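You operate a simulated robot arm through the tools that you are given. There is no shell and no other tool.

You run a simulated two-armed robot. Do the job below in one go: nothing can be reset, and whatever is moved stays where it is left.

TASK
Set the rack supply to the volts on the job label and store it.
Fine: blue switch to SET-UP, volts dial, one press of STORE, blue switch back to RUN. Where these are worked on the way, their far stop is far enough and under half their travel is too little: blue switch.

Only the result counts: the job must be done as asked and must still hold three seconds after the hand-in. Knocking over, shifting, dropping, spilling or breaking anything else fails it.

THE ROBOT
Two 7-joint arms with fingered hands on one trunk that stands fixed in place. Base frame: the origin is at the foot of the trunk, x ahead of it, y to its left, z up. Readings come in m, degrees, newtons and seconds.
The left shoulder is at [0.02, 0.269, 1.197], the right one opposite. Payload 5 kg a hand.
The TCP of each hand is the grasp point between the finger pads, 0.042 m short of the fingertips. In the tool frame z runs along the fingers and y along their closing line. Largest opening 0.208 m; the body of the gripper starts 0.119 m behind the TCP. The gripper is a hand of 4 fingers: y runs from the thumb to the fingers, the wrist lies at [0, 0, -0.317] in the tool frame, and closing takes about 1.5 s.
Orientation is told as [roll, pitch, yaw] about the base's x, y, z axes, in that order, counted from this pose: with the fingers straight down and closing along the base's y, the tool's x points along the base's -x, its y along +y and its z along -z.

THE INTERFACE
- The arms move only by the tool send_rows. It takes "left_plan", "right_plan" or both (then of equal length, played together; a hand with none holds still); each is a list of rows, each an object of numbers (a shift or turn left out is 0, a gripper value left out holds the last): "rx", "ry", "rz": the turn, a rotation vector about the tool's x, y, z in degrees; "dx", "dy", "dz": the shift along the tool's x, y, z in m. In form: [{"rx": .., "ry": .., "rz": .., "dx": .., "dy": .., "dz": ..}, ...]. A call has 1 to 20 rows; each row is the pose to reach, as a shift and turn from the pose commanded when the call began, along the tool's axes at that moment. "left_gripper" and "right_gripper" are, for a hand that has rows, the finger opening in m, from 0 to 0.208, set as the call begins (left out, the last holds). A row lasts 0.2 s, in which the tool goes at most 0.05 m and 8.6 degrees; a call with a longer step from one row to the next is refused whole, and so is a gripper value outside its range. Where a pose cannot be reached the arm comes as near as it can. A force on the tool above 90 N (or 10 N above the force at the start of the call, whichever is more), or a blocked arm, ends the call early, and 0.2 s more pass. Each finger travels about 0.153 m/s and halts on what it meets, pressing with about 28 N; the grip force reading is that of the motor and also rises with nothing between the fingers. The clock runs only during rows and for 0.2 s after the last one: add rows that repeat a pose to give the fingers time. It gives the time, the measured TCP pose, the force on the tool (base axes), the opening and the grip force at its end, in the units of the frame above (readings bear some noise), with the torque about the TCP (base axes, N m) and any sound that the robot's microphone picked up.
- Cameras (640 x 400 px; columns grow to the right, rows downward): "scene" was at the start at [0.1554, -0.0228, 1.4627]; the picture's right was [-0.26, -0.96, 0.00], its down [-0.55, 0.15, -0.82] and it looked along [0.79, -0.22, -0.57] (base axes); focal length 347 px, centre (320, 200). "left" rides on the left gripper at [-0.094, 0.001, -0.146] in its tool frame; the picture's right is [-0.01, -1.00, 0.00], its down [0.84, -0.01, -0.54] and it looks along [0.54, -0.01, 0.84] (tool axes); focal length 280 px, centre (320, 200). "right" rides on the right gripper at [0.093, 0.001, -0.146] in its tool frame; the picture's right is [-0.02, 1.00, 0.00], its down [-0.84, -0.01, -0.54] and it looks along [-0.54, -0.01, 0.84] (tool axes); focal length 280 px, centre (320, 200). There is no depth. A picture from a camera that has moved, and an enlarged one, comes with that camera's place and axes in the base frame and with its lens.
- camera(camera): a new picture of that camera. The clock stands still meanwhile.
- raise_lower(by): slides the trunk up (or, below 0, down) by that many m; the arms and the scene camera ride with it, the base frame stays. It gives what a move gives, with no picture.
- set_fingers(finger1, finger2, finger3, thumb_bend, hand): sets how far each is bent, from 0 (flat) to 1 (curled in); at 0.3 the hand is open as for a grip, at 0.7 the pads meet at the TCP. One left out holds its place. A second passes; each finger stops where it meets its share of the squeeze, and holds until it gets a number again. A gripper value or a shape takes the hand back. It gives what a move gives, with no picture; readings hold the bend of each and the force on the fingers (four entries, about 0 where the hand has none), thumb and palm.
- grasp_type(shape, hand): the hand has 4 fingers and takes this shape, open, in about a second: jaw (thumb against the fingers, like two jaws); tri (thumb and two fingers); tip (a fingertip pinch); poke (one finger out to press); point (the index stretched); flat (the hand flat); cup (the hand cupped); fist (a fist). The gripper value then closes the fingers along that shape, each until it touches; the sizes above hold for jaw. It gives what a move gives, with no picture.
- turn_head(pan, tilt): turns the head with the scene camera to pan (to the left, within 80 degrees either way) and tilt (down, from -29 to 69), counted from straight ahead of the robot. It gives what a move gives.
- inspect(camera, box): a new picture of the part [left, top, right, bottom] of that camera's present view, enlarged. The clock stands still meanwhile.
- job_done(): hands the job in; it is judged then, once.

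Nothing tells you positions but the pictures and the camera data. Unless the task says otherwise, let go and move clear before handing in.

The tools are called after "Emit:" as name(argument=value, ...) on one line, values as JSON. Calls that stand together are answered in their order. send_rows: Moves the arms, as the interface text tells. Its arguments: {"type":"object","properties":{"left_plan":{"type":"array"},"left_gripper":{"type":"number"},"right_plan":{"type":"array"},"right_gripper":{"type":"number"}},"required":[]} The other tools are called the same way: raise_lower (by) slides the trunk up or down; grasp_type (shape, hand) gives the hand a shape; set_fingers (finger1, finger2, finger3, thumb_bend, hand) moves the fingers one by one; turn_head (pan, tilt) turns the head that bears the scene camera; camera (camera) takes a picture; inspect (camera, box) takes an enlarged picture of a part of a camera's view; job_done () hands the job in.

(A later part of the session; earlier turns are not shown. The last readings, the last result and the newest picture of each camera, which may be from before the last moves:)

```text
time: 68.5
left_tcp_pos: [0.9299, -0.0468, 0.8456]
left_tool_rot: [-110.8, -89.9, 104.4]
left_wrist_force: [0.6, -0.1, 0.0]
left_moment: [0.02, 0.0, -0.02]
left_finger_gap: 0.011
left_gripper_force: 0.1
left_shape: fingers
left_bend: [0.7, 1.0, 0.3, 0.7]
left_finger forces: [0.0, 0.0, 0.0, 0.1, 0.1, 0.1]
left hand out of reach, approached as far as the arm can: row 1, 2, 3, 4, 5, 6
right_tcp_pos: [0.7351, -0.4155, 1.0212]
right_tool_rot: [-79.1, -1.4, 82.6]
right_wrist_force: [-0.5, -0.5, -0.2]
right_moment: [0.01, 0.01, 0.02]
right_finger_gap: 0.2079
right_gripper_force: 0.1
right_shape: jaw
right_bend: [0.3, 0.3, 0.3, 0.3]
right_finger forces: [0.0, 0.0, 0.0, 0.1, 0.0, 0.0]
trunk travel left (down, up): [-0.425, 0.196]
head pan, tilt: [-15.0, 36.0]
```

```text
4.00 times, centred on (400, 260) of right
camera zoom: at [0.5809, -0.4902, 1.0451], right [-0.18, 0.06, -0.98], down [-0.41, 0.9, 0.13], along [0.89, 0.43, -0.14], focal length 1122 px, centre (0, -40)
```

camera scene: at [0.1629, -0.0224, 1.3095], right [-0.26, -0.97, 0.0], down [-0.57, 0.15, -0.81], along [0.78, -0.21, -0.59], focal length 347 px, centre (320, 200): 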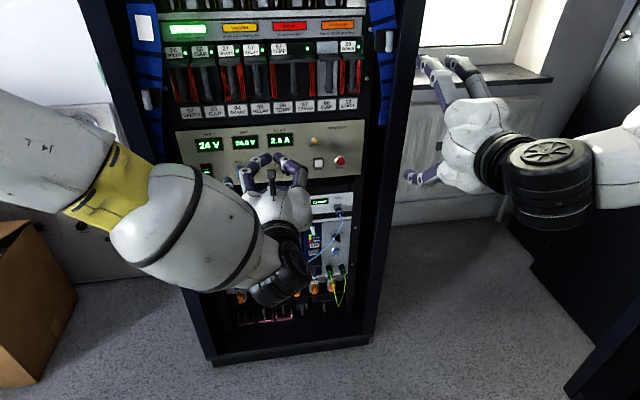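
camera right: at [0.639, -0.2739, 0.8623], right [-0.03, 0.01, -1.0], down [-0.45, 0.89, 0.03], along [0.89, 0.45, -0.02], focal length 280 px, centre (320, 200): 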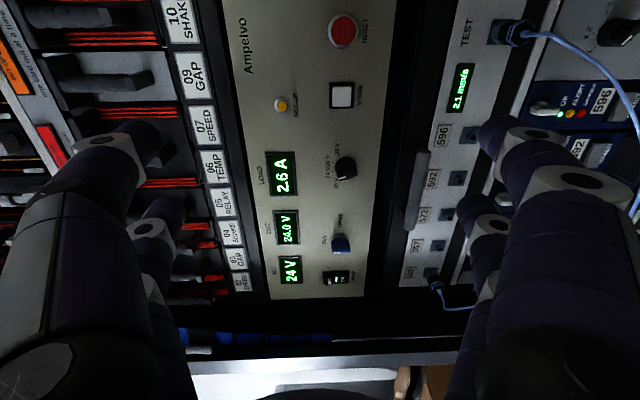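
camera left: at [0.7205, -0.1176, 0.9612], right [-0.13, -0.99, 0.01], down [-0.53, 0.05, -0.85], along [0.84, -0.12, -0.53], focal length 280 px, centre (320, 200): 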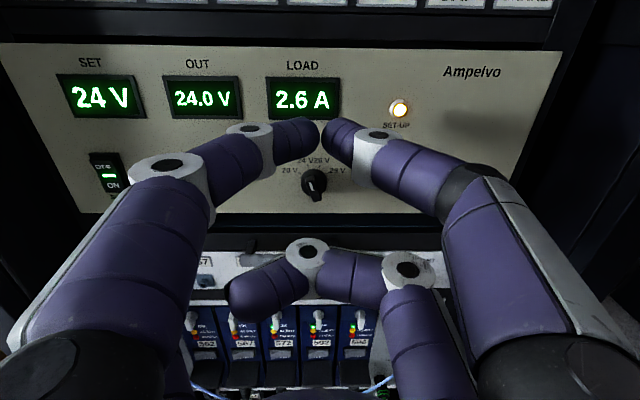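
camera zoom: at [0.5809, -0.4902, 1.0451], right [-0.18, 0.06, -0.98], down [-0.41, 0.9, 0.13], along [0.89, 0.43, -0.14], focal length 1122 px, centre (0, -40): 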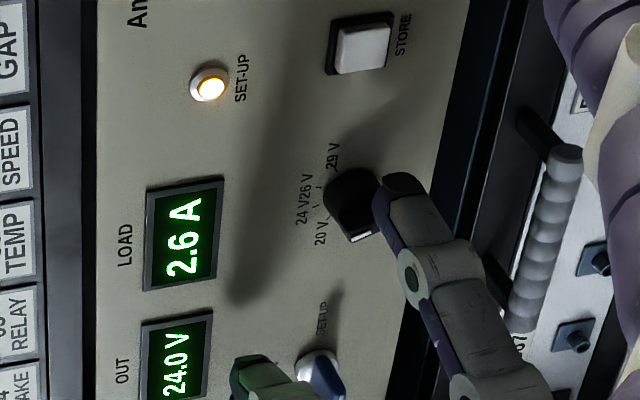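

The left arm is at its limit again this far left. I'll back off and bend finger3 a little more, so its tip sits nearer the hand's centreline and the palm can stay further right, then recalibrate the tip.

Emit:
send_rows(left_plan=[{"dy": -0.006, "dz": -0.005}, {"dy": -0.012, "dz": -0.02}, {"dy": -0.02, "dz": -0.035}, {"dy": -0.03, "dz": -0.05}, {"dy": -0.03, "dz": -0.05}])

Emit:
set_fingers(hand="left", finger3=0.45)

Emit:
inspect(camera="scene", box=[238, 140, 334, 200])

Emit:
inspect(camera="right", box=[340, 200, 500, 320])

Emit:
camera(camera="left")

```text
time: 69.8
left_tcp_pos: [0.8771, -0.0692, 0.8452]
left_tool_rot: [-178.1, -89.3, 171.0]
left_wrist_force: [-0.7, -0.6, -0.6]
left_moment: [-0.02, 0.01, 0.03]
left_finger_gap: 0.0108
left_gripper_force: 0.1
left_shape: fingers
left_bend: [0.7, 1.0, 0.3, 0.7]
left_finger forces: [0.0, 0.0, 0.1, 0.0, 0.0, 0.1]
right_tcp_pos: [0.7357, -0.4171, 1.0208]
right_tool_rot: [-79.0, -1.3, 82.7]
right_wrist_force: [-0.1, 0.1, 0.4]
right_moment: [-0.01, 0.01, 0.02]
right_finger_gap: 0.2081
right_gripper_force: 0.1
right_shape: jaw
right_bend: [0.3, 0.3, 0.3, 0.3]
right_finger forces: [0.1, 0.0, 0.1, 0.0, 0.0, 0.0]
trunk travel left (down, up): [-0.425, 0.196]
head pan, tilt: [-15.0, 36.0]
```

```text
time: 70.8
left_tcp_pos: [0.8773, -0.0686, 0.8452]
left_tool_rot: [-178.7, -89.3, 171.5]
left_wrist_force: [-0.1, -0.1, 1.2]
left_moment: [0.05, 0.0, 0.01]
left_finger_gap: 0.0108
left_gripper_force: 0.1
left_shape: fingers
left_bend: [0.7, 1.0, 0.45, 0.7]
left_finger forces: [0.0, 0.0, 0.0, 0.0, 0.0, 0.0]
right_tcp_pos: [0.736, -0.4166, 1.0202]
right_tool_rot: [-79.1, -1.4, 82.5]
right_wrist_force: [-0.6, -0.1, 0.6]
right_moment: [-0.02, 0.0, 0.06]
right_finger_gap: 0.2079
right_gripper_force: 0.1
right_shape: jaw
right_bend: [0.3, 0.3, 0.3, 0.3]
right_finger forces: [0.0, 0.1, 0.0, 0.0, 0.0, 0.1]
trunk travel left (down, up): [-0.425, 0.196]
head pan, tilt: [-15.0, 36.0]
```

```text
6.67 times, centred on (286, 170) of scene
camera zoom: at [0.1626, -0.0222, 1.3095], right [-0.26, -0.97, 0.0], down [-0.57, 0.15, -0.81], along [0.78, -0.21, -0.59], focal length 2316 px, centre (547, 400)
```

zoom: 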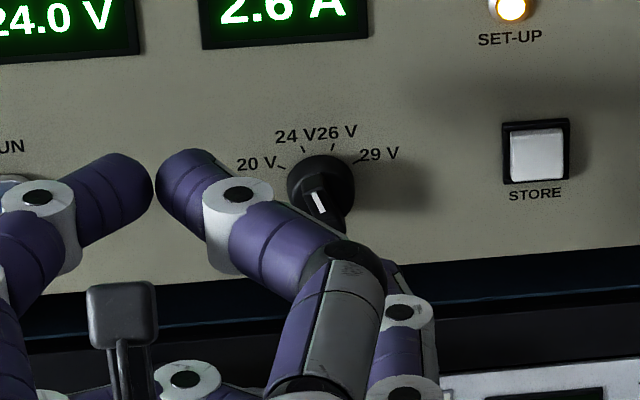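

```text
3.33 times, centred on (420, 260) of right
camera zoom: at [0.581, -0.4902, 1.0451], right [-0.18, 0.06, -0.98], down [-0.41, 0.9, 0.13], along [0.89, 0.43, -0.14], focal length 935 px, centre (-13, 0)
```

zoom: 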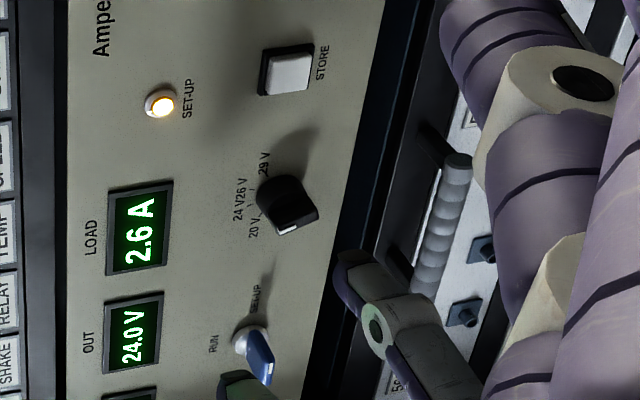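

```text
taken
camera left: at [0.7312, -0.0501, 0.9373], right [-0.13, -0.99, 0.01], down [-0.53, 0.05, -0.85], along [0.84, -0.12, -0.53], focal length 280 px, centre (320, 200)
```

left: 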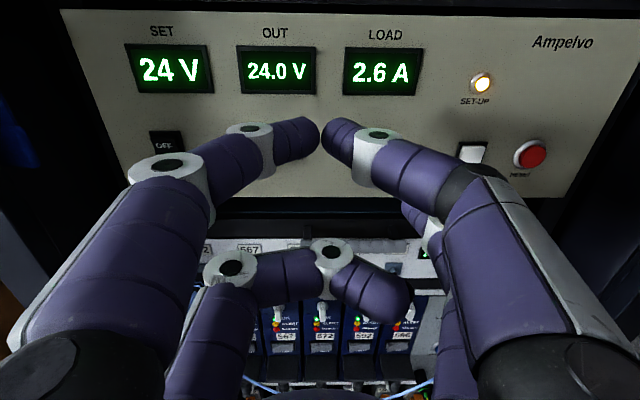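

Finger2, which worked well on the switch, is the better choice: the palm stays to the right, where this arm moves freely. I'll back off, lift the right hand slightly for clearance, and swap pushers again.

Emit:
send_rows(left_plan=[{"dz": -0.02}, {"dz": -0.04}, {"dz": -0.06}, {"dz": -0.06}], right_plan=[{"dy": -0.015}, {"dy": -0.03}, {"dy": -0.045}, {"dy": -0.045}])

Emit:
set_fingers(hand="left", finger2=0.3, finger3=0.3)

Emit:
set_fingers(hand="left", finger3=1.0)

Emit:
camera(camera="scene")

Emit:
camera(camera="right")

```text
time: 71.8
left_tcp_pos: [0.817, -0.0635, 0.8445]
left_tool_rot: [-179.3, -89.3, 172.1]
left_wrist_force: [-0.4, 0.9, -0.6]
left_moment: [-0.04, 0.02, 0.0]
left_finger_gap: 0.0107
left_gripper_force: 0.0
left_shape: fingers
left_bend: [0.7, 1.0, 0.45, 0.7]
left_finger forces: [0.0, 0.0, 0.0, 0.0, 0.1, 0.0]
right_tcp_pos: [0.7434, -0.4192, 1.0658]
right_tool_rot: [-79.1, -1.3, 82.6]
right_wrist_force: [-0.2, -0.5, 0.5]
right_moment: [0.0, -0.03, -0.03]
right_finger_gap: 0.2078
right_gripper_force: 0.1
right_shape: jaw
right_bend: [0.3, 0.3, 0.3, 0.3]
right_finger forces: [0.0, 0.1, 0.1, 0.0, 0.0, 0.1]
trunk travel left (down, up): [-0.425, 0.196]
head pan, tilt: [-15.0, 36.0]
```

```text
time: 72.8
left_tcp_pos: [0.8178, -0.0619, 0.8424]
left_tool_rot: [-179.0, -89.4, 171.7]
left_wrist_force: [-0.2, -0.3, 0.4]
left_moment: [0.01, 0.01, 0.0]
left_finger_gap: 0.0106
left_gripper_force: 0.1
left_shape: fingers
left_bend: [0.7, 0.3, 0.3, 0.7]
left_finger forces: [0.1, 0.0, 0.1, 0.0, 0.0, 0.0]
right_tcp_pos: [0.7451, -0.4192, 1.0648]
right_tool_rot: [-79.1, -1.4, 82.6]
right_wrist_force: [0.0, 0.3, -0.2]
right_moment: [0.01, -0.02, -0.02]
right_finger_gap: 0.208
right_gripper_force: 0.0
right_shape: jaw
right_bend: [0.3, 0.3, 0.3, 0.3]
right_finger forces: [0.1, 0.1, 0.0, 0.0, 0.0, 0.1]
trunk travel left (down, up): [-0.425, 0.196]
head pan, tilt: [-15.0, 36.0]
```

```text
time: 73.8
left_tcp_pos: [0.8176, -0.0625, 0.8453]
left_tool_rot: [-179.1, -89.4, 171.8]
left_wrist_force: [-0.4, -0.2, 0.4]
left_moment: [0.0, 0.04, -0.01]
left_finger_gap: 0.0108
left_gripper_force: 0.1
left_shape: fingers
left_bend: [0.7, 0.3, 1.0, 0.7]
left_finger forces: [0.0, 0.0, 0.0, 0.0, 0.1, 0.0]
right_tcp_pos: [0.7435, -0.4186, 1.064]
right_tool_rot: [-79.2, -1.3, 82.6]
right_wrist_force: [-0.7, -0.4, 0.2]
right_moment: [0.0, 0.0, 0.0]
right_finger_gap: 0.2079
right_gripper_force: 0.1
right_shape: jaw
right_bend: [0.3, 0.3, 0.3, 0.3]
right_finger forces: [0.0, 0.0, 0.0, 0.1, 0.0, 0.0]
trunk travel left (down, up): [-0.425, 0.196]
head pan, tilt: [-15.0, 36.0]
```

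```text
taken
camera scene: at [0.1626, -0.0222, 1.3095], right [-0.26, -0.97, 0.0], down [-0.57, 0.15, -0.81], along [0.78, -0.21, -0.59], focal length 347 px, centre (320, 200)
```

scene: 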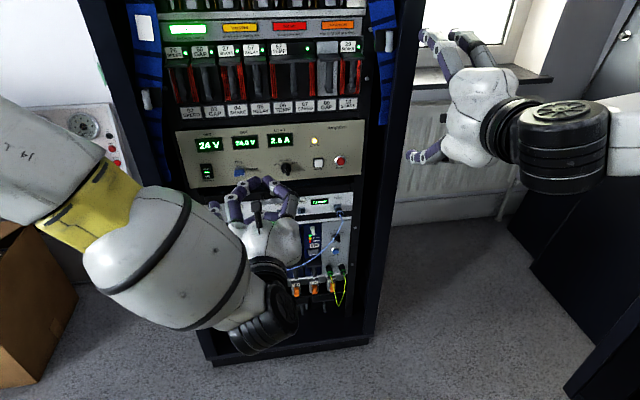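

```text
taken
camera right: at [0.5899, -0.4929, 1.0891], right [-0.18, 0.06, -0.98], down [-0.41, 0.9, 0.13], along [0.89, 0.43, -0.14], focal length 280 px, centre (320, 200)
```

right: 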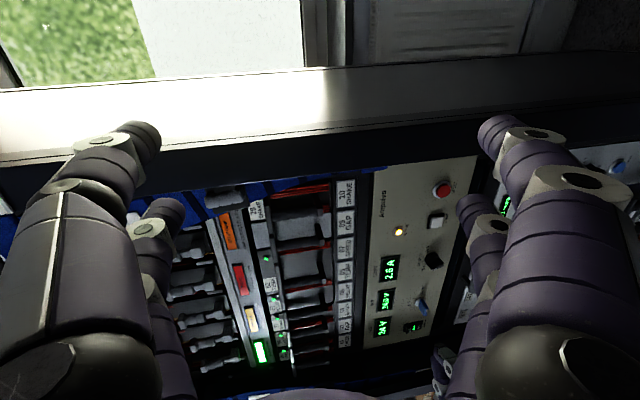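

Now I'll move the hand right in front of the panel, then forward, so that finger2's tip sits up-left of the dial at about 55 mm out.

Emit:
send_rows(left_plan=[{"dx": -0.0021, "dy": -0.04, "dz": 0.005}, {"dx": -0.0042, "dy": -0.08, "dz": 0.01}, {"dx": -0.0063, "dy": -0.12, "dz": 0.015}, {"dx": -0.0085, "dy": -0.16, "dz": 0.0206}, {"dx": -0.0082, "dy": -0.157, "dz": 0.047}, {"dx": -0.0079, "dy": -0.1534, "dz": 0.0736}, {"dx": -0.0079, "dy": -0.1534, "dz": 0.0736}])

Emit:
camera(camera="scene")

Emit:
inspect(camera="scene", box=[238, 140, 334, 200])

Emit:
inspect(camera="right", box=[360, 180, 520, 300])

```text
time: 75.3
left_tcp_pos: [0.8719, -0.2252, 0.8526]
left_tool_rot: [-179.5, -89.3, 172.2]
left_wrist_force: [0.1, -0.2, -0.6]
left_moment: [0.01, -0.01, 0.02]
left_finger_gap: 0.011
left_gripper_force: 0.1
left_shape: fingers
left_bend: [0.7, 0.3, 1.0, 0.7]
left_finger forces: [0.1, 0.0, 0.0, 0.0, 0.0, 0.0]
right_tcp_pos: [0.7448, -0.419, 1.0648]
right_tool_rot: [-79.1, -1.3, 82.6]
right_wrist_force: [-0.3, 0.6, 0.0]
right_moment: [0.01, -0.03, 0.02]
right_finger_gap: 0.208
right_gripper_force: 0.0
right_shape: jaw
right_bend: [0.3, 0.3, 0.3, 0.3]
right_finger forces: [0.0, 0.0, 0.0, 0.1, 0.1, 0.0]
trunk travel left (down, up): [-0.425, 0.196]
head pan, tilt: [-15.0, 36.0]
```

```text
taken
camera scene: at [0.1628, -0.0225, 1.3095], right [-0.26, -0.97, 0.0], down [-0.57, 0.15, -0.81], along [0.78, -0.21, -0.59], focal length 347 px, centre (320, 200)
```

scene: 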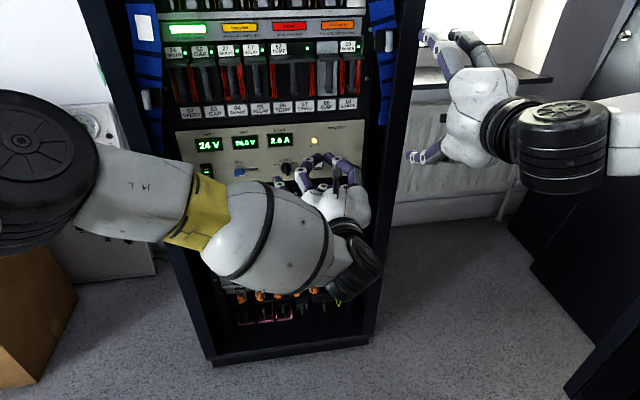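

```text
6.67 times, centred on (286, 170) of scene
camera zoom: at [0.1628, -0.0225, 1.3095], right [-0.26, -0.97, 0.0], down [-0.57, 0.15, -0.81], along [0.78, -0.21, -0.59], focal length 2316 px, centre (547, 400)
```

zoom: 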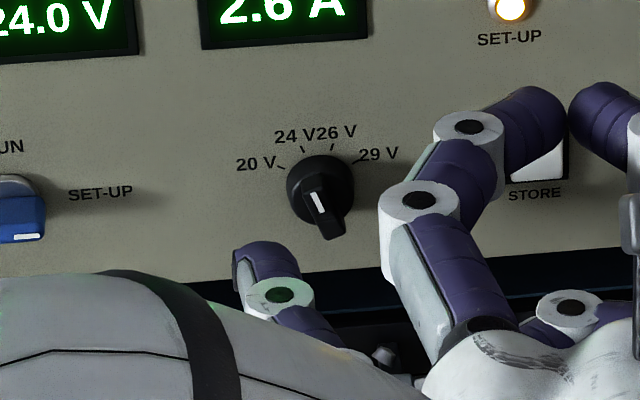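

```text
3.33 times, centred on (440, 240) of right
camera zoom: at [0.59, -0.4931, 1.089], right [-0.18, 0.06, -0.98], down [-0.41, 0.9, 0.13], along [0.89, 0.43, -0.14], focal length 935 px, centre (-80, 67)
```

zoom: 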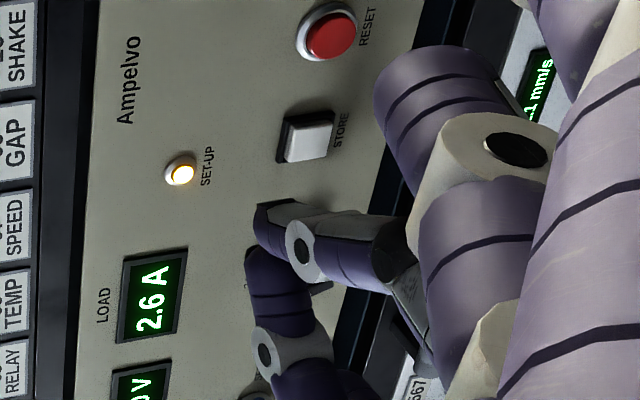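

This pose is reached comfortably and the dial is in clear view. The tip is 27 mm left of the dial axis and 53 mm out. Advancing 38 mm.

Emit:
send_rows(left_plan=[{"dx": 0.0001, "dy": 0.0002, "dz": 0.01}, {"dx": 0.0002, "dy": 0.0005, "dz": 0.02}, {"dx": 0.0003, "dy": 0.0007, "dz": 0.03}, {"dx": 0.0004, "dy": 0.0009, "dz": 0.038}, {"dx": 0.0004, "dy": 0.0009, "dz": 0.038}])

Emit:
inspect(camera="scene", box=[254, 145, 318, 185])

Emit:
inspect(camera="right", box=[360, 180, 520, 300])

```text
time: 76.5
left_tcp_pos: [0.9137, -0.2217, 0.8549]
left_tool_rot: [-168.3, -89.2, 161.5]
left_wrist_force: [0.1, 0.6, -0.4]
left_moment: [0.05, 0.04, 0.01]
left_finger_gap: 0.0107
left_gripper_force: 0.0
left_shape: fingers
left_bend: [0.7, 0.3, 1.0, 0.7]
left_finger forces: [0.0, 0.0, 0.1, 0.0, 0.1, 0.0]
right_tcp_pos: [0.7437, -0.4173, 1.0661]
right_tool_rot: [-79.0, -1.3, 82.6]
right_wrist_force: [0.1, -0.4, -0.2]
right_moment: [0.03, -0.01, 0.03]
right_finger_gap: 0.208
right_gripper_force: 0.0
right_shape: jaw
right_bend: [0.3, 0.3, 0.3, 0.3]
right_finger forces: [0.0, 0.0, 0.1, 0.0, 0.0, 0.1]
trunk travel left (down, up): [-0.425, 0.196]
head pan, tilt: [-15.0, 36.0]
```

```text
10.00 times, centred on (286, 165) of scene
camera zoom: at [0.1627, -0.0222, 1.3095], right [-0.26, -0.97, 0.0], down [-0.57, 0.15, -0.81], along [0.78, -0.21, -0.59], focal length 3473 px, centre (660, 550)
```

zoom: 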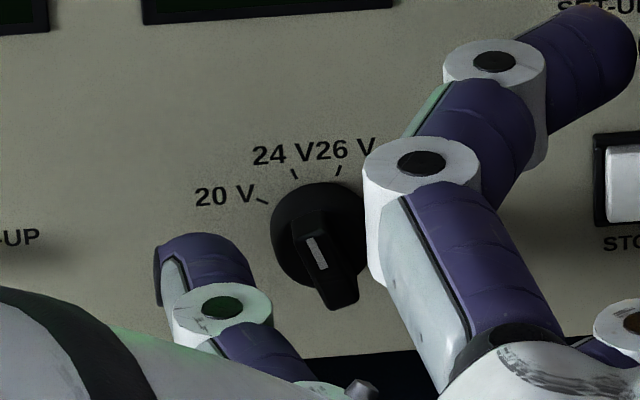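

```text
3.33 times, centred on (440, 240) of right
camera zoom: at [0.5899, -0.4929, 1.0892], right [-0.18, 0.06, -0.98], down [-0.41, 0.9, 0.13], along [0.89, 0.43, -0.14], focal length 935 px, centre (-80, 67)
```

zoom: 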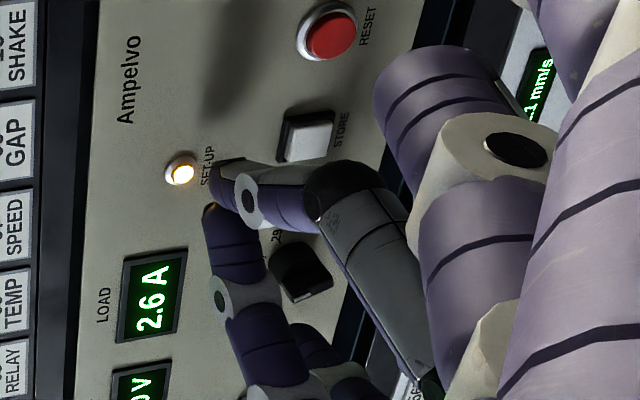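

Next to the fin at about 13 mm off the panel, no contact. Pushing right, then up along the first half of the arc.

Emit:
send_rows(left_plan=[{"dx": 0.0015, "dy": -0.009, "dz": 0.0001}, {"dx": 0.001, "dy": -0.0152, "dz": 0.0002}, {"dx": -0.0038, "dy": -0.0167, "dz": 0.0002}, {"dx": -0.008, "dy": -0.0193, "dz": 0.0003}, {"dx": -0.0113, "dy": -0.023, "dz": 0.0003}, {"dx": -0.0113, "dy": -0.023, "dz": 0.0003}])

Emit:
inspect(camera="scene", box=[254, 145, 318, 185])

Emit:
inspect(camera="scene", box=[190, 110, 350, 210])

```text
time: 78.0
left_tcp_pos: [0.9176, -0.2319, 0.8594]
left_tool_rot: [-167.8, -89.6, 161.7]
left_wrist_force: [0.8, -0.5, 0.1]
left_moment: [0.01, 0.02, 0.0]
left_finger_gap: 0.0105
left_gripper_force: 0.0
left_shape: fingers
left_bend: [0.7, 0.3, 1.0, 0.7]
left_finger forces: [0.1, 0.0, 0.0, 0.1, 0.1, 0.0]
right_tcp_pos: [0.7438, -0.4187, 1.0646]
right_tool_rot: [-79.1, -1.4, 82.6]
right_wrist_force: [0.5, -0.1, -0.5]
right_moment: [0.03, 0.04, -0.01]
right_finger_gap: 0.2079
right_gripper_force: 0.0
right_shape: jaw
right_bend: [0.3, 0.3, 0.3, 0.3]
right_finger forces: [0.0, 0.0, 0.0, 0.1, 0.1, 0.0]
trunk travel left (down, up): [-0.425, 0.196]
head pan, tilt: [-15.0, 36.0]
```

```text
10.00 times, centred on (286, 165) of scene
camera zoom: at [0.1626, -0.0223, 1.3095], right [-0.26, -0.97, 0.0], down [-0.57, 0.15, -0.81], along [0.78, -0.21, -0.59], focal length 3473 px, centre (660, 550)
```

zoom: 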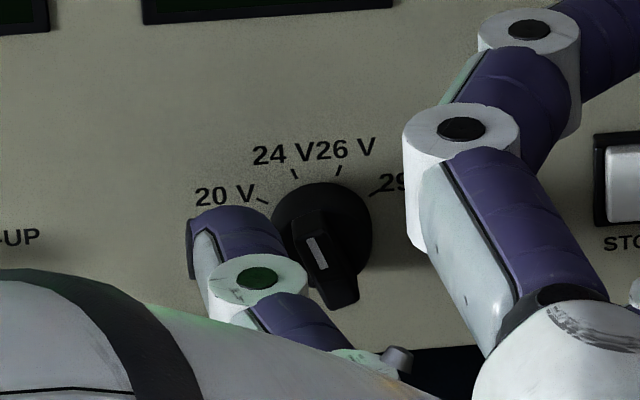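

```text
4.00 times, centred on (270, 160) of scene
camera zoom: at [0.1626, -0.0223, 1.3095], right [-0.26, -0.97, 0.0], down [-0.57, 0.15, -0.81], along [0.78, -0.21, -0.59], focal length 1389 px, centre (520, 360)
```

zoom: 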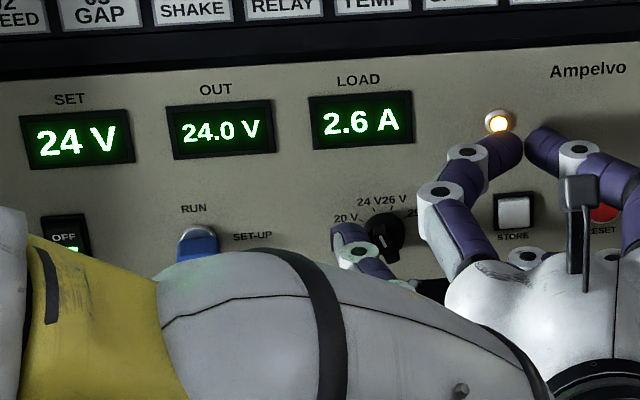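

The hand moved less than asked, with no force reading. I'll wait a moment to see whether it is still settling.

Emit:
send_rows(left_plan=[{"dz": 0}, {"dz": 0}, {"dz": 0}, {"dz": 0}])

Emit:
inspect(camera="right", box=[340, 150, 520, 300])

Emit:
camera(camera="left")

```text
time: 79.0
left_tcp_pos: [0.9186, -0.2337, 0.8637]
left_tool_rot: [-152.0, -89.4, 145.9]
left_wrist_force: [0.4, 0.3, -0.6]
left_moment: [-0.01, 0.0, -0.03]
left_finger_gap: 0.0106
left_gripper_force: 0.1
left_shape: fingers
left_bend: [0.7, 0.3, 1.0, 0.7]
left_finger forces: [0.0, 0.1, 0.1, 0.0, 0.0, 0.1]
right_tcp_pos: [0.7438, -0.4169, 1.0648]
right_tool_rot: [-79.1, -1.4, 82.6]
right_wrist_force: [0.6, -0.1, 0.3]
right_moment: [0.02, 0.0, 0.0]
right_finger_gap: 0.2083
right_gripper_force: 0.1
right_shape: jaw
right_bend: [0.3, 0.3, 0.3, 0.3]
right_finger forces: [0.0, 0.1, 0.1, 0.0, 0.1, 0.0]
trunk travel left (down, up): [-0.425, 0.196]
head pan, tilt: [-15.0, 36.0]
```

```text
2.67 times, centred on (430, 225) of right
camera zoom: at [0.5899, -0.4929, 1.0891], right [-0.18, 0.06, -0.98], down [-0.41, 0.9, 0.13], along [0.89, 0.43, -0.14], focal length 748 px, centre (27, 133)
```

zoom: 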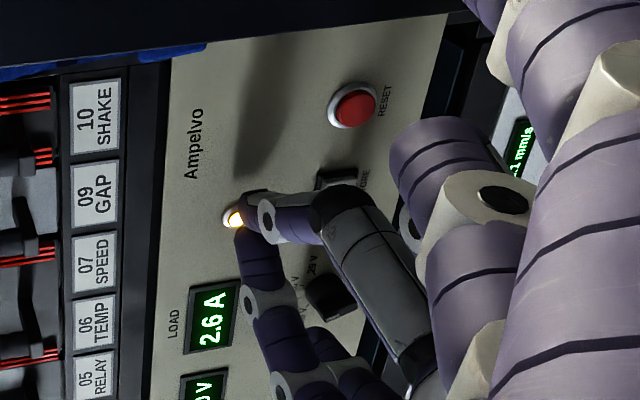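

```text
taken
camera left: at [0.7721, -0.2166, 0.9576], right [-0.11, -0.99, 0.02], down [-0.53, 0.04, -0.85], along [0.84, -0.1, -0.53], focal length 280 px, centre (320, 200)
```

left: 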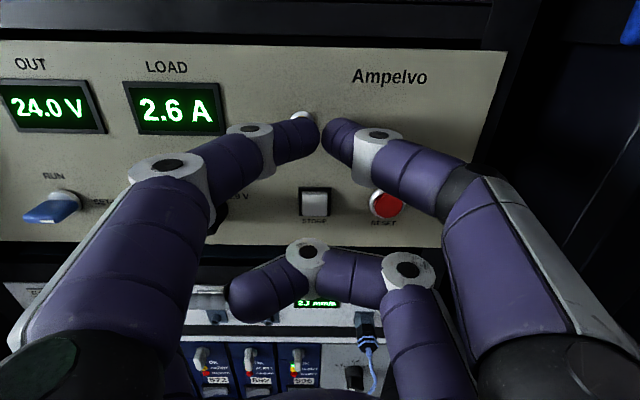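

It is still creeping toward the commanded pose. I'll wait a bit longer.

Emit:
send_rows(left_plan=[{"dz": 0}, {"dz": 0}, {"dz": 0}, {"dz": 0}, {"dz": 0}, {"dz": 0}, {"dz": 0}, {"dz": 0}])

Emit:
camera(camera="scene")

```text
time: 80.8
left_tcp_pos: [0.9186, -0.2339, 0.8681]
left_tool_rot: [-157.0, -89.2, 150.9]
left_wrist_force: [0.1, 0.5, -0.4]
left_moment: [0.0, 0.02, -0.01]
left_finger_gap: 0.0106
left_gripper_force: 0.0
left_shape: fingers
left_bend: [0.7, 0.3, 1.0, 0.7]
left_finger forces: [0.0, 0.0, 0.1, 0.1, 0.0, 0.0]
right_tcp_pos: [0.744, -0.4183, 1.0653]
right_tool_rot: [-79.1, -1.4, 82.6]
right_wrist_force: [0.6, 0.3, -0.2]
right_moment: [-0.02, 0.02, -0.04]
right_finger_gap: 0.2083
right_gripper_force: 0.1
right_shape: jaw
right_bend: [0.3, 0.3, 0.3, 0.3]
right_finger forces: [0.0, 0.1, 0.0, 0.0, 0.0, 0.0]
trunk travel left (down, up): [-0.425, 0.196]
head pan, tilt: [-15.0, 36.0]
```

```text
taken
camera scene: at [0.1626, -0.0222, 1.3095], right [-0.26, -0.97, 0.0], down [-0.57, 0.15, -0.81], along [0.78, -0.21, -0.59], focal length 347 px, centre (320, 200)
```

scene: 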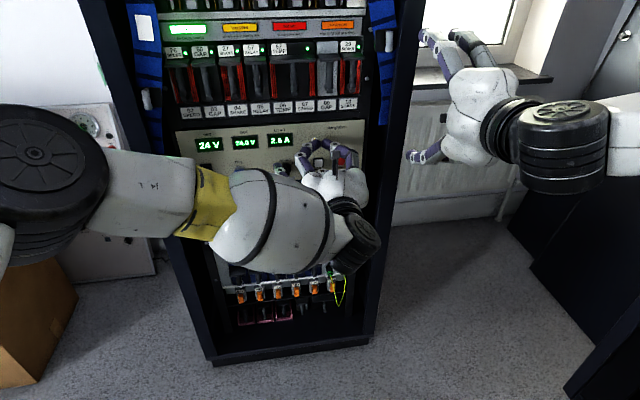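

The position has mostly settled, about 15 mm short in y, with no contact force. I'll test the response with a small step to the right.

Emit:
send_rows(left_plan=[{"dy": -0.004}, {"dy": -0.008}, {"dy": -0.008}, {"dy": -0.008}])

Emit:
inspect(camera="scene", box=[254, 145, 318, 185])

```text
time: 82.0
left_tcp_pos: [0.926, -0.2301, 0.8694]
left_tool_rot: [-146.4, -89.1, 141.1]
left_wrist_force: [-0.1, 0.5, -0.1]
left_moment: [0.01, -0.05, -0.04]
left_finger_gap: 0.0108
left_gripper_force: 0.1
left_shape: fingers
left_bend: [0.7, 0.3, 1.0, 0.7]
left_finger forces: [0.1, 0.1, 0.0, 0.0, 0.0, 0.0]
right_tcp_pos: [0.7452, -0.4187, 1.0648]
right_tool_rot: [-79.2, -1.3, 82.6]
right_wrist_force: [-0.1, 0.6, -0.5]
right_moment: [-0.02, 0.0, -0.07]
right_finger_gap: 0.2082
right_gripper_force: 0.0
right_shape: jaw
right_bend: [0.3, 0.3, 0.3, 0.3]
right_finger forces: [0.0, 0.0, 0.0, 0.1, 0.0, 0.0]
trunk travel left (down, up): [-0.425, 0.196]
head pan, tilt: [-15.0, 36.0]
stopped in row 4 (left hand): the arm was blocked; the commanded pose is now the measured one
```

```text
10.00 times, centred on (286, 165) of scene
camera zoom: at [0.1629, -0.0218, 1.3094], right [-0.26, -0.97, 0.0], down [-0.57, 0.15, -0.81], along [0.78, -0.21, -0.59], focal length 3473 px, centre (660, 550)
```

zoom: 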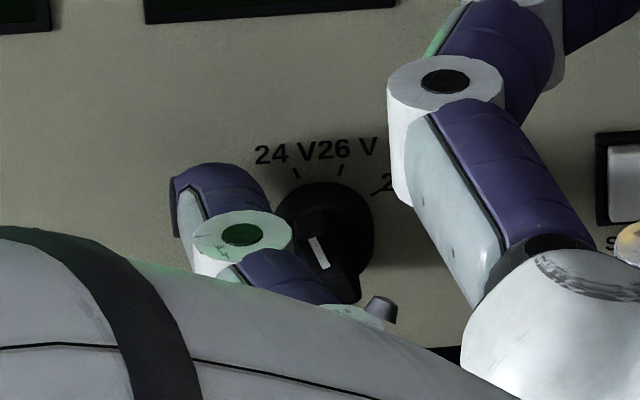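

The arm itself is blocked somewhere, while the wrist feels no force. I'll look at the left arm to see what it is touching.

Emit:
turn_head(pan=20, tilt=60)

Emit:
camera(camera="scene")

Emit:
turn_head(pan=-15, tilt=62)

Emit:
camera(camera="scene")

```text
time: 83.0
left_tcp_pos: [0.9252, -0.231, 0.8691]
left_tool_rot: [-148.5, -89.0, 143.0]
left_wrist_force: [-0.1, -0.5, -0.3]
left_moment: [0.03, 0.01, 0.0]
left_finger_gap: 0.0108
left_gripper_force: 0.1
left_shape: fingers
left_bend: [0.7, 0.3, 1.0, 0.7]
left_finger forces: [0.0, 0.1, 0.0, 0.1, 0.0, 0.0]
right_tcp_pos: [0.7447, -0.4191, 1.0651]
right_tool_rot: [-79.1, -1.5, 82.6]
right_wrist_force: [0.1, 0.6, -0.7]
right_moment: [0.01, 0.0, -0.02]
right_finger_gap: 0.208
right_gripper_force: 0.1
right_shape: jaw
right_bend: [0.3, 0.3, 0.3, 0.3]
right_finger forces: [0.2, 0.0, 0.0, 0.0, 0.0, 0.0]
trunk travel left (down, up): [-0.425, 0.196]
head pan, tilt: [20.0, 60.0]
```

```text
taken
camera scene: at [0.1408, 0.0232, 1.2767], right [0.34, -0.94, 0.0], down [-0.81, -0.3, -0.5], along [0.47, 0.17, -0.87], focal length 347 px, centre (320, 200)
```

scene: 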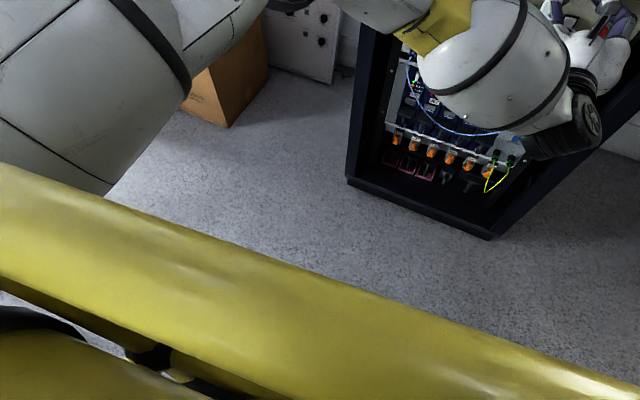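

```text
time: 84.0
left_tcp_pos: [0.9263, -0.23, 0.8705]
left_tool_rot: [-148.5, -89.2, 143.0]
left_wrist_force: [0.0, -0.1, 0.7]
left_moment: [-0.03, -0.04, 0.01]
left_finger_gap: 0.0105
left_gripper_force: 0.1
left_shape: fingers
left_bend: [0.7, 0.3, 1.0, 0.7]
left_finger forces: [0.0, 0.0, 0.0, 0.0, 0.0, 0.0]
right_tcp_pos: [0.7441, -0.4178, 1.065]
right_tool_rot: [-79.1, -1.4, 82.7]
right_wrist_force: [0.2, -0.1, 0.7]
right_moment: [0.03, 0.01, 0.01]
right_finger_gap: 0.208
right_gripper_force: 0.1
right_shape: jaw
right_bend: [0.3, 0.3, 0.3, 0.3]
right_finger forces: [0.0, 0.1, 0.1, 0.0, 0.0, 0.0]
trunk travel left (down, up): [-0.425, 0.196]
head pan, tilt: [-15.0, 62.0]
```

```text
taken
camera scene: at [0.1403, -0.0162, 1.2744], right [-0.26, -0.97, 0.0], down [-0.85, 0.23, -0.47], along [0.45, -0.12, -0.88], focal length 347 px, centre (320, 200)
```

scene: 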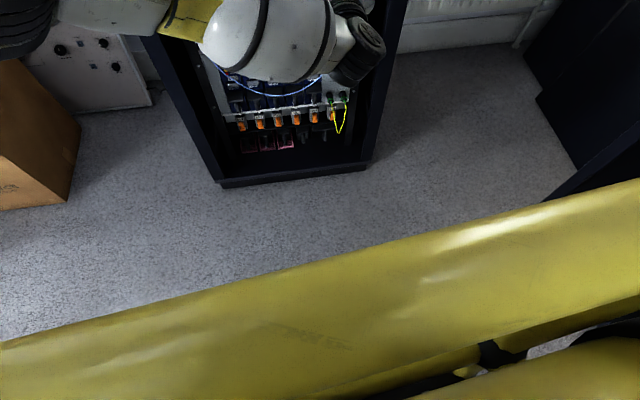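

Nothing obvious touches from this view. I'll check the right-hand camera and a straight-ahead zoom around the hand and the right post.

Emit:
turn_head(pan=-15, tilt=36)

Emit:
inspect(camera="scene", box=[250, 110, 442, 270])

Emit:
camera(camera="right")

```text
time: 84.9
left_tcp_pos: [0.9256, -0.2304, 0.8716]
left_tool_rot: [-148.4, -89.1, 143.1]
left_wrist_force: [-0.2, -1.0, -0.1]
left_moment: [0.01, -0.02, 0.02]
left_finger_gap: 0.0109
left_gripper_force: 0.2
left_shape: fingers
left_bend: [0.7, 0.3, 1.0, 0.7]
left_finger forces: [0.1, 0.0, 0.1, 0.0, 0.0, 0.0]
right_tcp_pos: [0.7459, -0.4182, 1.0646]
right_tool_rot: [-79.1, -1.3, 82.5]
right_wrist_force: [-0.8, -0.2, 0.4]
right_moment: [-0.01, -0.03, -0.02]
right_finger_gap: 0.2078
right_gripper_force: 0.0
right_shape: jaw
right_bend: [0.3, 0.3, 0.3, 0.3]
right_finger forces: [0.1, 0.1, 0.1, 0.0, 0.0, 0.0]
trunk travel left (down, up): [-0.425, 0.196]
head pan, tilt: [-15.0, 36.0]
```

```text
2.50 times, centred on (346, 190) of scene
camera zoom: at [0.1626, -0.0222, 1.3094], right [-0.26, -0.97, 0.0], down [-0.57, 0.15, -0.81], along [0.78, -0.21, -0.59], focal length 868 px, centre (255, 225)
```

zoom: 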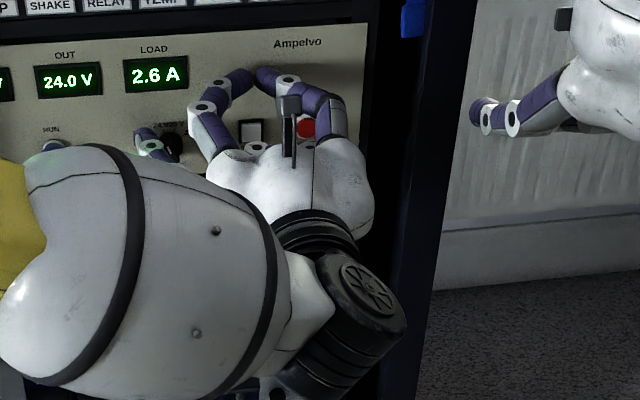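

```text
taken
camera right: at [0.5899, -0.4929, 1.0891], right [-0.18, 0.06, -0.98], down [-0.41, 0.9, 0.13], along [0.89, 0.43, -0.14], focal length 280 px, centre (320, 200)
```

right: 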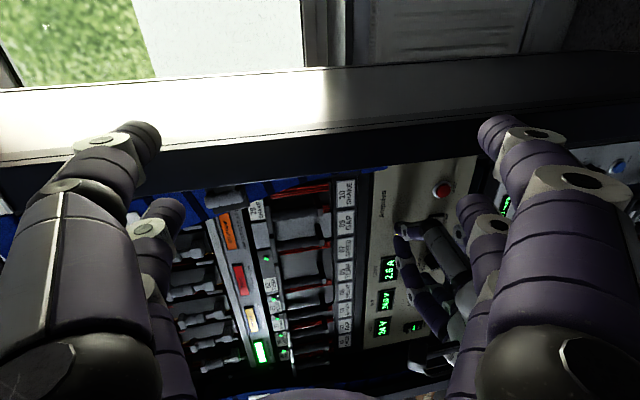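

The block seems to lie in the arm's own posture at this far-right reach. I'll back off, move left a little, and bend finger2 to 0.5, so its tip reaches the dial with the palm in the comfortable range.

Emit:
send_rows(left_plan=[{"dz": -0.015}, {"dz": -0.03}, {"dz": -0.05}, {"dy": 0.02, "dz": -0.06}, {"dy": 0.04, "dz": -0.06}, {"dy": 0.04, "dz": -0.06}])

Emit:
set_fingers(hand="left", finger2=0.5)

Emit:
camera(camera="left")

Emit:
inspect(camera="scene", box=[238, 130, 350, 200])

```text
time: 86.3
left_tcp_pos: [0.8653, -0.1896, 0.868]
left_tool_rot: [-151.8, -89.1, 146.1]
left_wrist_force: [-0.5, -0.4, 0.9]
left_moment: [0.03, 0.01, 0.01]
left_finger_gap: 0.0107
left_gripper_force: 0.1
left_shape: fingers
left_bend: [0.7, 0.3, 1.0, 0.7]
left_finger forces: [0.1, 0.0, 0.0, 0.0, 0.0, 0.1]
right_tcp_pos: [0.7434, -0.4192, 1.0646]
right_tool_rot: [-79.2, -1.4, 82.6]
right_wrist_force: [0.3, -0.2, -0.3]
right_moment: [0.02, 0.04, -0.01]
right_finger_gap: 0.2077
right_gripper_force: 0.0
right_shape: jaw
right_bend: [0.3, 0.3, 0.3, 0.3]
right_finger forces: [0.0, 0.0, 0.0, 0.0, 0.0, 0.0]
trunk travel left (down, up): [-0.425, 0.196]
head pan, tilt: [-15.0, 36.0]
```

```text
time: 87.3
left_tcp_pos: [0.8676, -0.1886, 0.8689]
left_tool_rot: [-151.3, -89.1, 145.7]
left_wrist_force: [-0.3, 0.7, 0.2]
left_moment: [0.06, 0.02, 0.0]
left_finger_gap: 0.0105
left_gripper_force: 0.0
left_shape: fingers
left_bend: [0.7, 0.5, 1.0, 0.7]
left_finger forces: [0.0, 0.1, 0.0, 0.1, 0.1, 0.0]
right_tcp_pos: [0.7442, -0.4194, 1.0646]
right_tool_rot: [-79.1, -1.4, 82.7]
right_wrist_force: [0.4, 0.2, -0.1]
right_moment: [-0.01, 0.01, 0.04]
right_finger_gap: 0.2078
right_gripper_force: 0.0
right_shape: jaw
right_bend: [0.3, 0.3, 0.3, 0.3]
right_finger forces: [0.1, 0.0, 0.1, 0.0, 0.0, 0.0]
trunk travel left (down, up): [-0.425, 0.196]
head pan, tilt: [-15.0, 36.0]
```

```text
taken
camera left: at [0.7207, -0.1729, 0.9606], right [-0.1, -0.99, 0.02], down [-0.53, 0.03, -0.85], along [0.84, -0.09, -0.53], focal length 280 px, centre (320, 200)
```

left: 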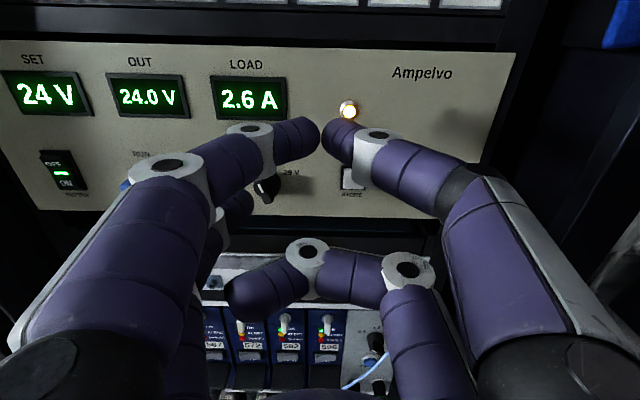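

```text
5.71 times, centred on (294, 165) of scene
camera zoom: at [0.1626, -0.0223, 1.3095], right [-0.26, -0.97, 0.0], down [-0.57, 0.15, -0.81], along [0.78, -0.21, -0.59], focal length 1985 px, centre (469, 400)
```

zoom: 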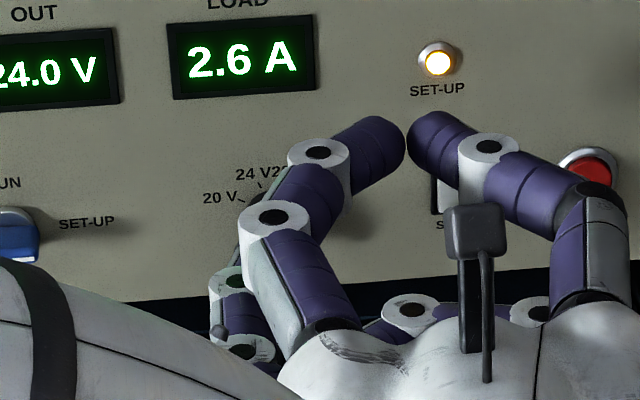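

Finger2's tip at this bend is about 6 cm off-centre. I'll line it up left of the dial, 50 mm out.

Emit:
send_rows(left_plan=[{"dx": 0.005, "dy": 0.007, "dz": 0.0}, {"dx": 0.01, "dy": 0.014, "dz": 0.005}, {"dx": 0.0152, "dy": 0.0212, "dz": 0.0173}, {"dx": 0.0152, "dy": 0.0212, "dz": 0.0173}, {"dx": 0.0152, "dy": 0.0212, "dz": 0.0173}])

Emit:
inspect(camera="scene", box=[238, 130, 350, 200])

Emit:
inspect(camera="right", box=[360, 180, 520, 300])

Emit:
inspect(camera="left", box=[180, 150, 340, 250])

```text
time: 88.5
left_tcp_pos: [0.885, -0.1684, 0.8529]
left_tool_rot: [-151.3, -89.0, 145.7]
left_wrist_force: [-0.6, 0.3, -0.6]
left_moment: [0.05, 0.03, 0.03]
left_finger_gap: 0.0109
left_gripper_force: 0.2
left_shape: fingers
left_bend: [0.7, 0.5, 1.0, 0.7]
left_finger forces: [0.0, 0.0, 0.0, 0.1, 0.0, 0.0]
right_tcp_pos: [0.7445, -0.419, 1.0655]
right_tool_rot: [-79.2, -1.5, 82.5]
right_wrist_force: [-0.4, -0.4, -0.1]
right_moment: [0.04, 0.02, -0.03]
right_finger_gap: 0.2082
right_gripper_force: 0.0
right_shape: jaw
right_bend: [0.3, 0.3, 0.3, 0.3]
right_finger forces: [0.1, 0.0, 0.0, 0.0, 0.0, 0.1]
trunk travel left (down, up): [-0.425, 0.196]
head pan, tilt: [-15.0, 36.0]
```

```text
5.71 times, centred on (294, 165) of scene
camera zoom: at [0.1625, -0.0223, 1.3095], right [-0.26, -0.97, 0.0], down [-0.57, 0.15, -0.81], along [0.78, -0.21, -0.59], focal length 1985 px, centre (469, 400)
```

zoom: 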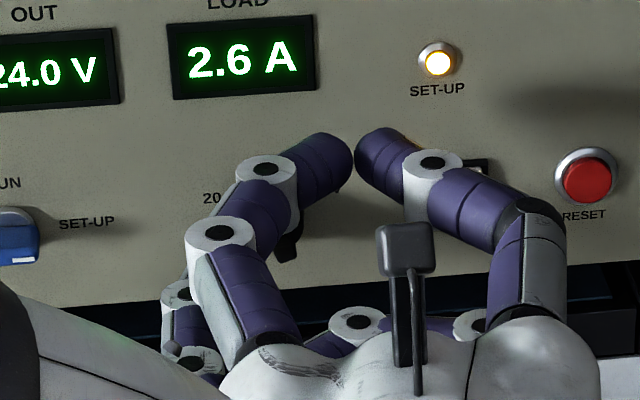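

```text
3.33 times, centred on (440, 240) of right
camera zoom: at [0.5898, -0.4929, 1.0892], right [-0.18, 0.06, -0.98], down [-0.41, 0.9, 0.13], along [0.89, 0.43, -0.14], focal length 935 px, centre (-80, 67)
```

zoom: 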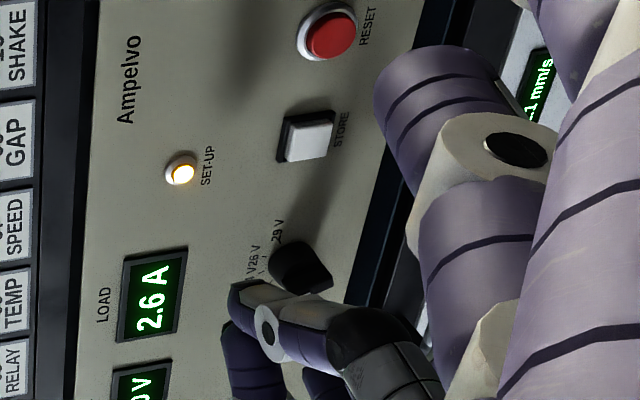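

```text
4.00 times, centred on (260, 200) of left
camera zoom: at [0.7397, -0.1535, 0.9455], right [-0.1, -0.99, 0.02], down [-0.53, 0.03, -0.85], along [0.84, -0.1, -0.53], focal length 1122 px, centre (560, 200)
```

zoom: 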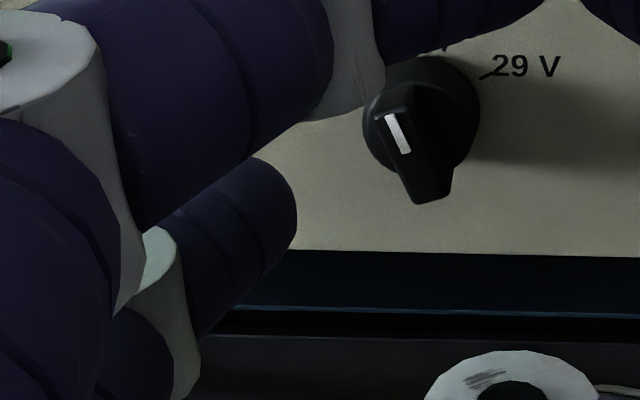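

Now the left-hand camera sees both the pusher tip and the dial. Advancing 26 mm so the tip sits beside the fin.

Emit:
send_rows(left_plan=[{"dx": 0.0001, "dz": 0.009}, {"dx": 0.0003, "dy": -0.0001, "dz": 0.018}, {"dx": 0.0004, "dy": -0.0002, "dz": 0.026}, {"dx": 0.0004, "dy": -0.0002, "dz": 0.026}, {"dx": 0.0004, "dy": -0.0002, "dz": 0.026}])

Emit:
inspect(camera="left", box=[180, 150, 340, 250])

Emit:
inspect(camera="right", box=[360, 180, 520, 300])

```text
time: 89.7
left_tcp_pos: [0.9116, -0.1712, 0.8536]
left_tool_rot: [-150.8, -89.0, 145.2]
left_wrist_force: [0.3, 0.1, 0.3]
left_moment: [-0.02, 0.03, 0.0]
left_finger_gap: 0.0106
left_gripper_force: 0.1
left_shape: fingers
left_bend: [0.7, 0.5, 1.0, 0.7]
left_finger forces: [0.2, 0.0, 0.0, 0.0, 0.1, 0.0]
right_tcp_pos: [0.7439, -0.4189, 1.0661]
right_tool_rot: [-79.1, -1.4, 82.6]
right_wrist_force: [-0.6, -0.4, -0.3]
right_moment: [0.01, -0.01, 0.0]
right_finger_gap: 0.208
right_gripper_force: 0.0
right_shape: jaw
right_bend: [0.3, 0.3, 0.3, 0.3]
right_finger forces: [0.1, 0.1, 0.1, 0.0, 0.0, 0.1]
trunk travel left (down, up): [-0.425, 0.196]
head pan, tilt: [-15.0, 36.0]
```

```text
4.00 times, centred on (260, 200) of left
camera zoom: at [0.7657, -0.1561, 0.9453], right [-0.1, -0.99, 0.02], down [-0.53, 0.03, -0.85], along [0.84, -0.1, -0.53], focal length 1122 px, centre (560, 200)
```

zoom: 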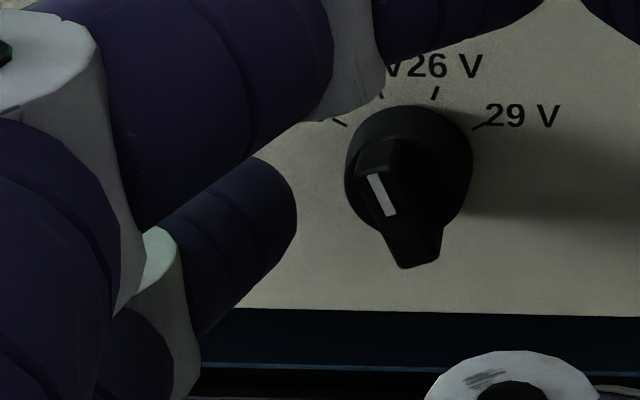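

```text
3.33 times, centred on (440, 240) of right
camera zoom: at [0.5898, -0.4929, 1.0892], right [-0.18, 0.06, -0.98], down [-0.41, 0.9, 0.13], along [0.89, 0.43, -0.14], focal length 935 px, centre (-80, 67)
```

zoom: 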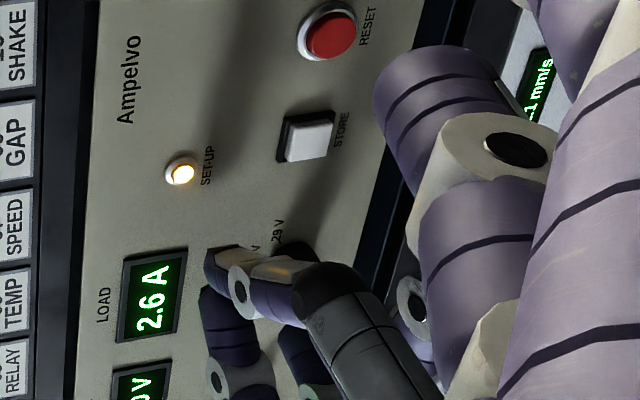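

About 12 mm gap to the fin, at the right height. Pushing right and then up along the arc, watching from the hand camera.

Emit:
send_rows(left_plan=[{"dx": -0.0004, "dy": -0.0055}, {"dx": -0.0009, "dy": -0.0111}, {"dx": -0.0057, "dy": -0.0126}, {"dx": -0.0099, "dy": -0.0152}, {"dx": -0.0132, "dy": -0.0189}, {"dx": -0.0132, "dy": -0.0189}, {"dx": -0.0132, "dy": -0.0189}])

Emit:
inspect(camera="left", box=[180, 150, 340, 250])

Emit:
inspect(camera="scene", box=[190, 110, 350, 210])

```text
time: 91.3
left_tcp_pos: [0.9102, -0.1906, 0.8667]
left_tool_rot: [-151.6, -89.1, 146.0]
left_wrist_force: [0.2, 1.2, 0.7]
left_moment: [0.11, -0.03, 0.03]
left_finger_gap: 0.0107
left_gripper_force: 0.3
left_shape: fingers
left_bend: [0.7, 0.49, 1.0, 0.7]
left_finger forces: [0.0, 1.1, 0.0, 0.1, 0.0, 0.1]
right_tcp_pos: [0.7447, -0.4168, 1.0644]
right_tool_rot: [-79.1, -1.4, 82.6]
right_wrist_force: [-0.6, 0.0, -0.5]
right_moment: [-0.01, 0.01, -0.01]
right_finger_gap: 0.2081
right_gripper_force: 0.0
right_shape: jaw
right_bend: [0.3, 0.3, 0.3, 0.3]
right_finger forces: [0.1, 0.0, 0.0, 0.1, 0.0, 0.0]
trunk travel left (down, up): [-0.425, 0.196]
head pan, tilt: [-15.0, 36.0]
```

```text
4.00 times, centred on (260, 200) of left
camera zoom: at [0.764, -0.1747, 0.9586], right [-0.1, -0.99, 0.02], down [-0.53, 0.03, -0.85], along [0.84, -0.09, -0.53], focal length 1122 px, centre (560, 200)
```

zoom: 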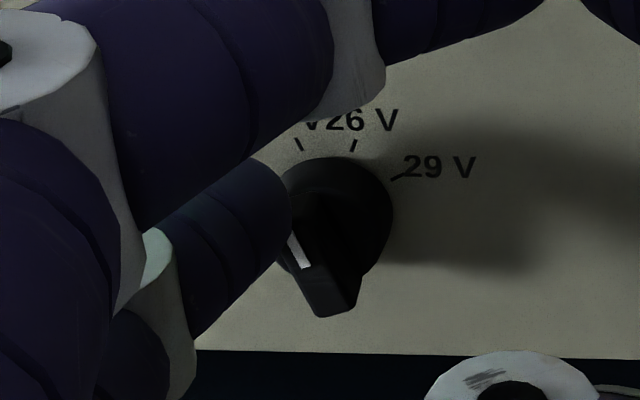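

```text
4.00 times, centred on (270, 160) of scene
camera zoom: at [0.1626, -0.0222, 1.3095], right [-0.26, -0.97, 0.0], down [-0.57, 0.15, -0.81], along [0.78, -0.21, -0.59], focal length 1389 px, centre (520, 360)
```

zoom: 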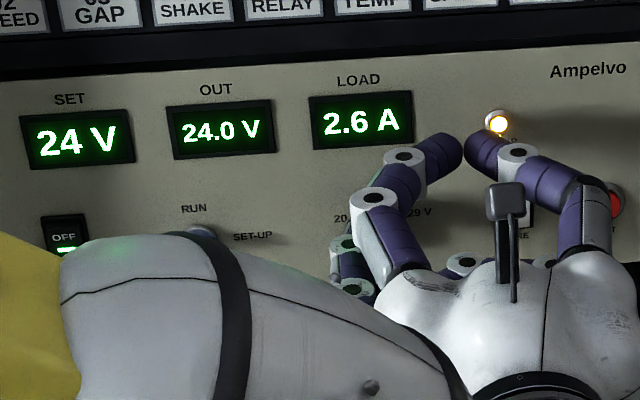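

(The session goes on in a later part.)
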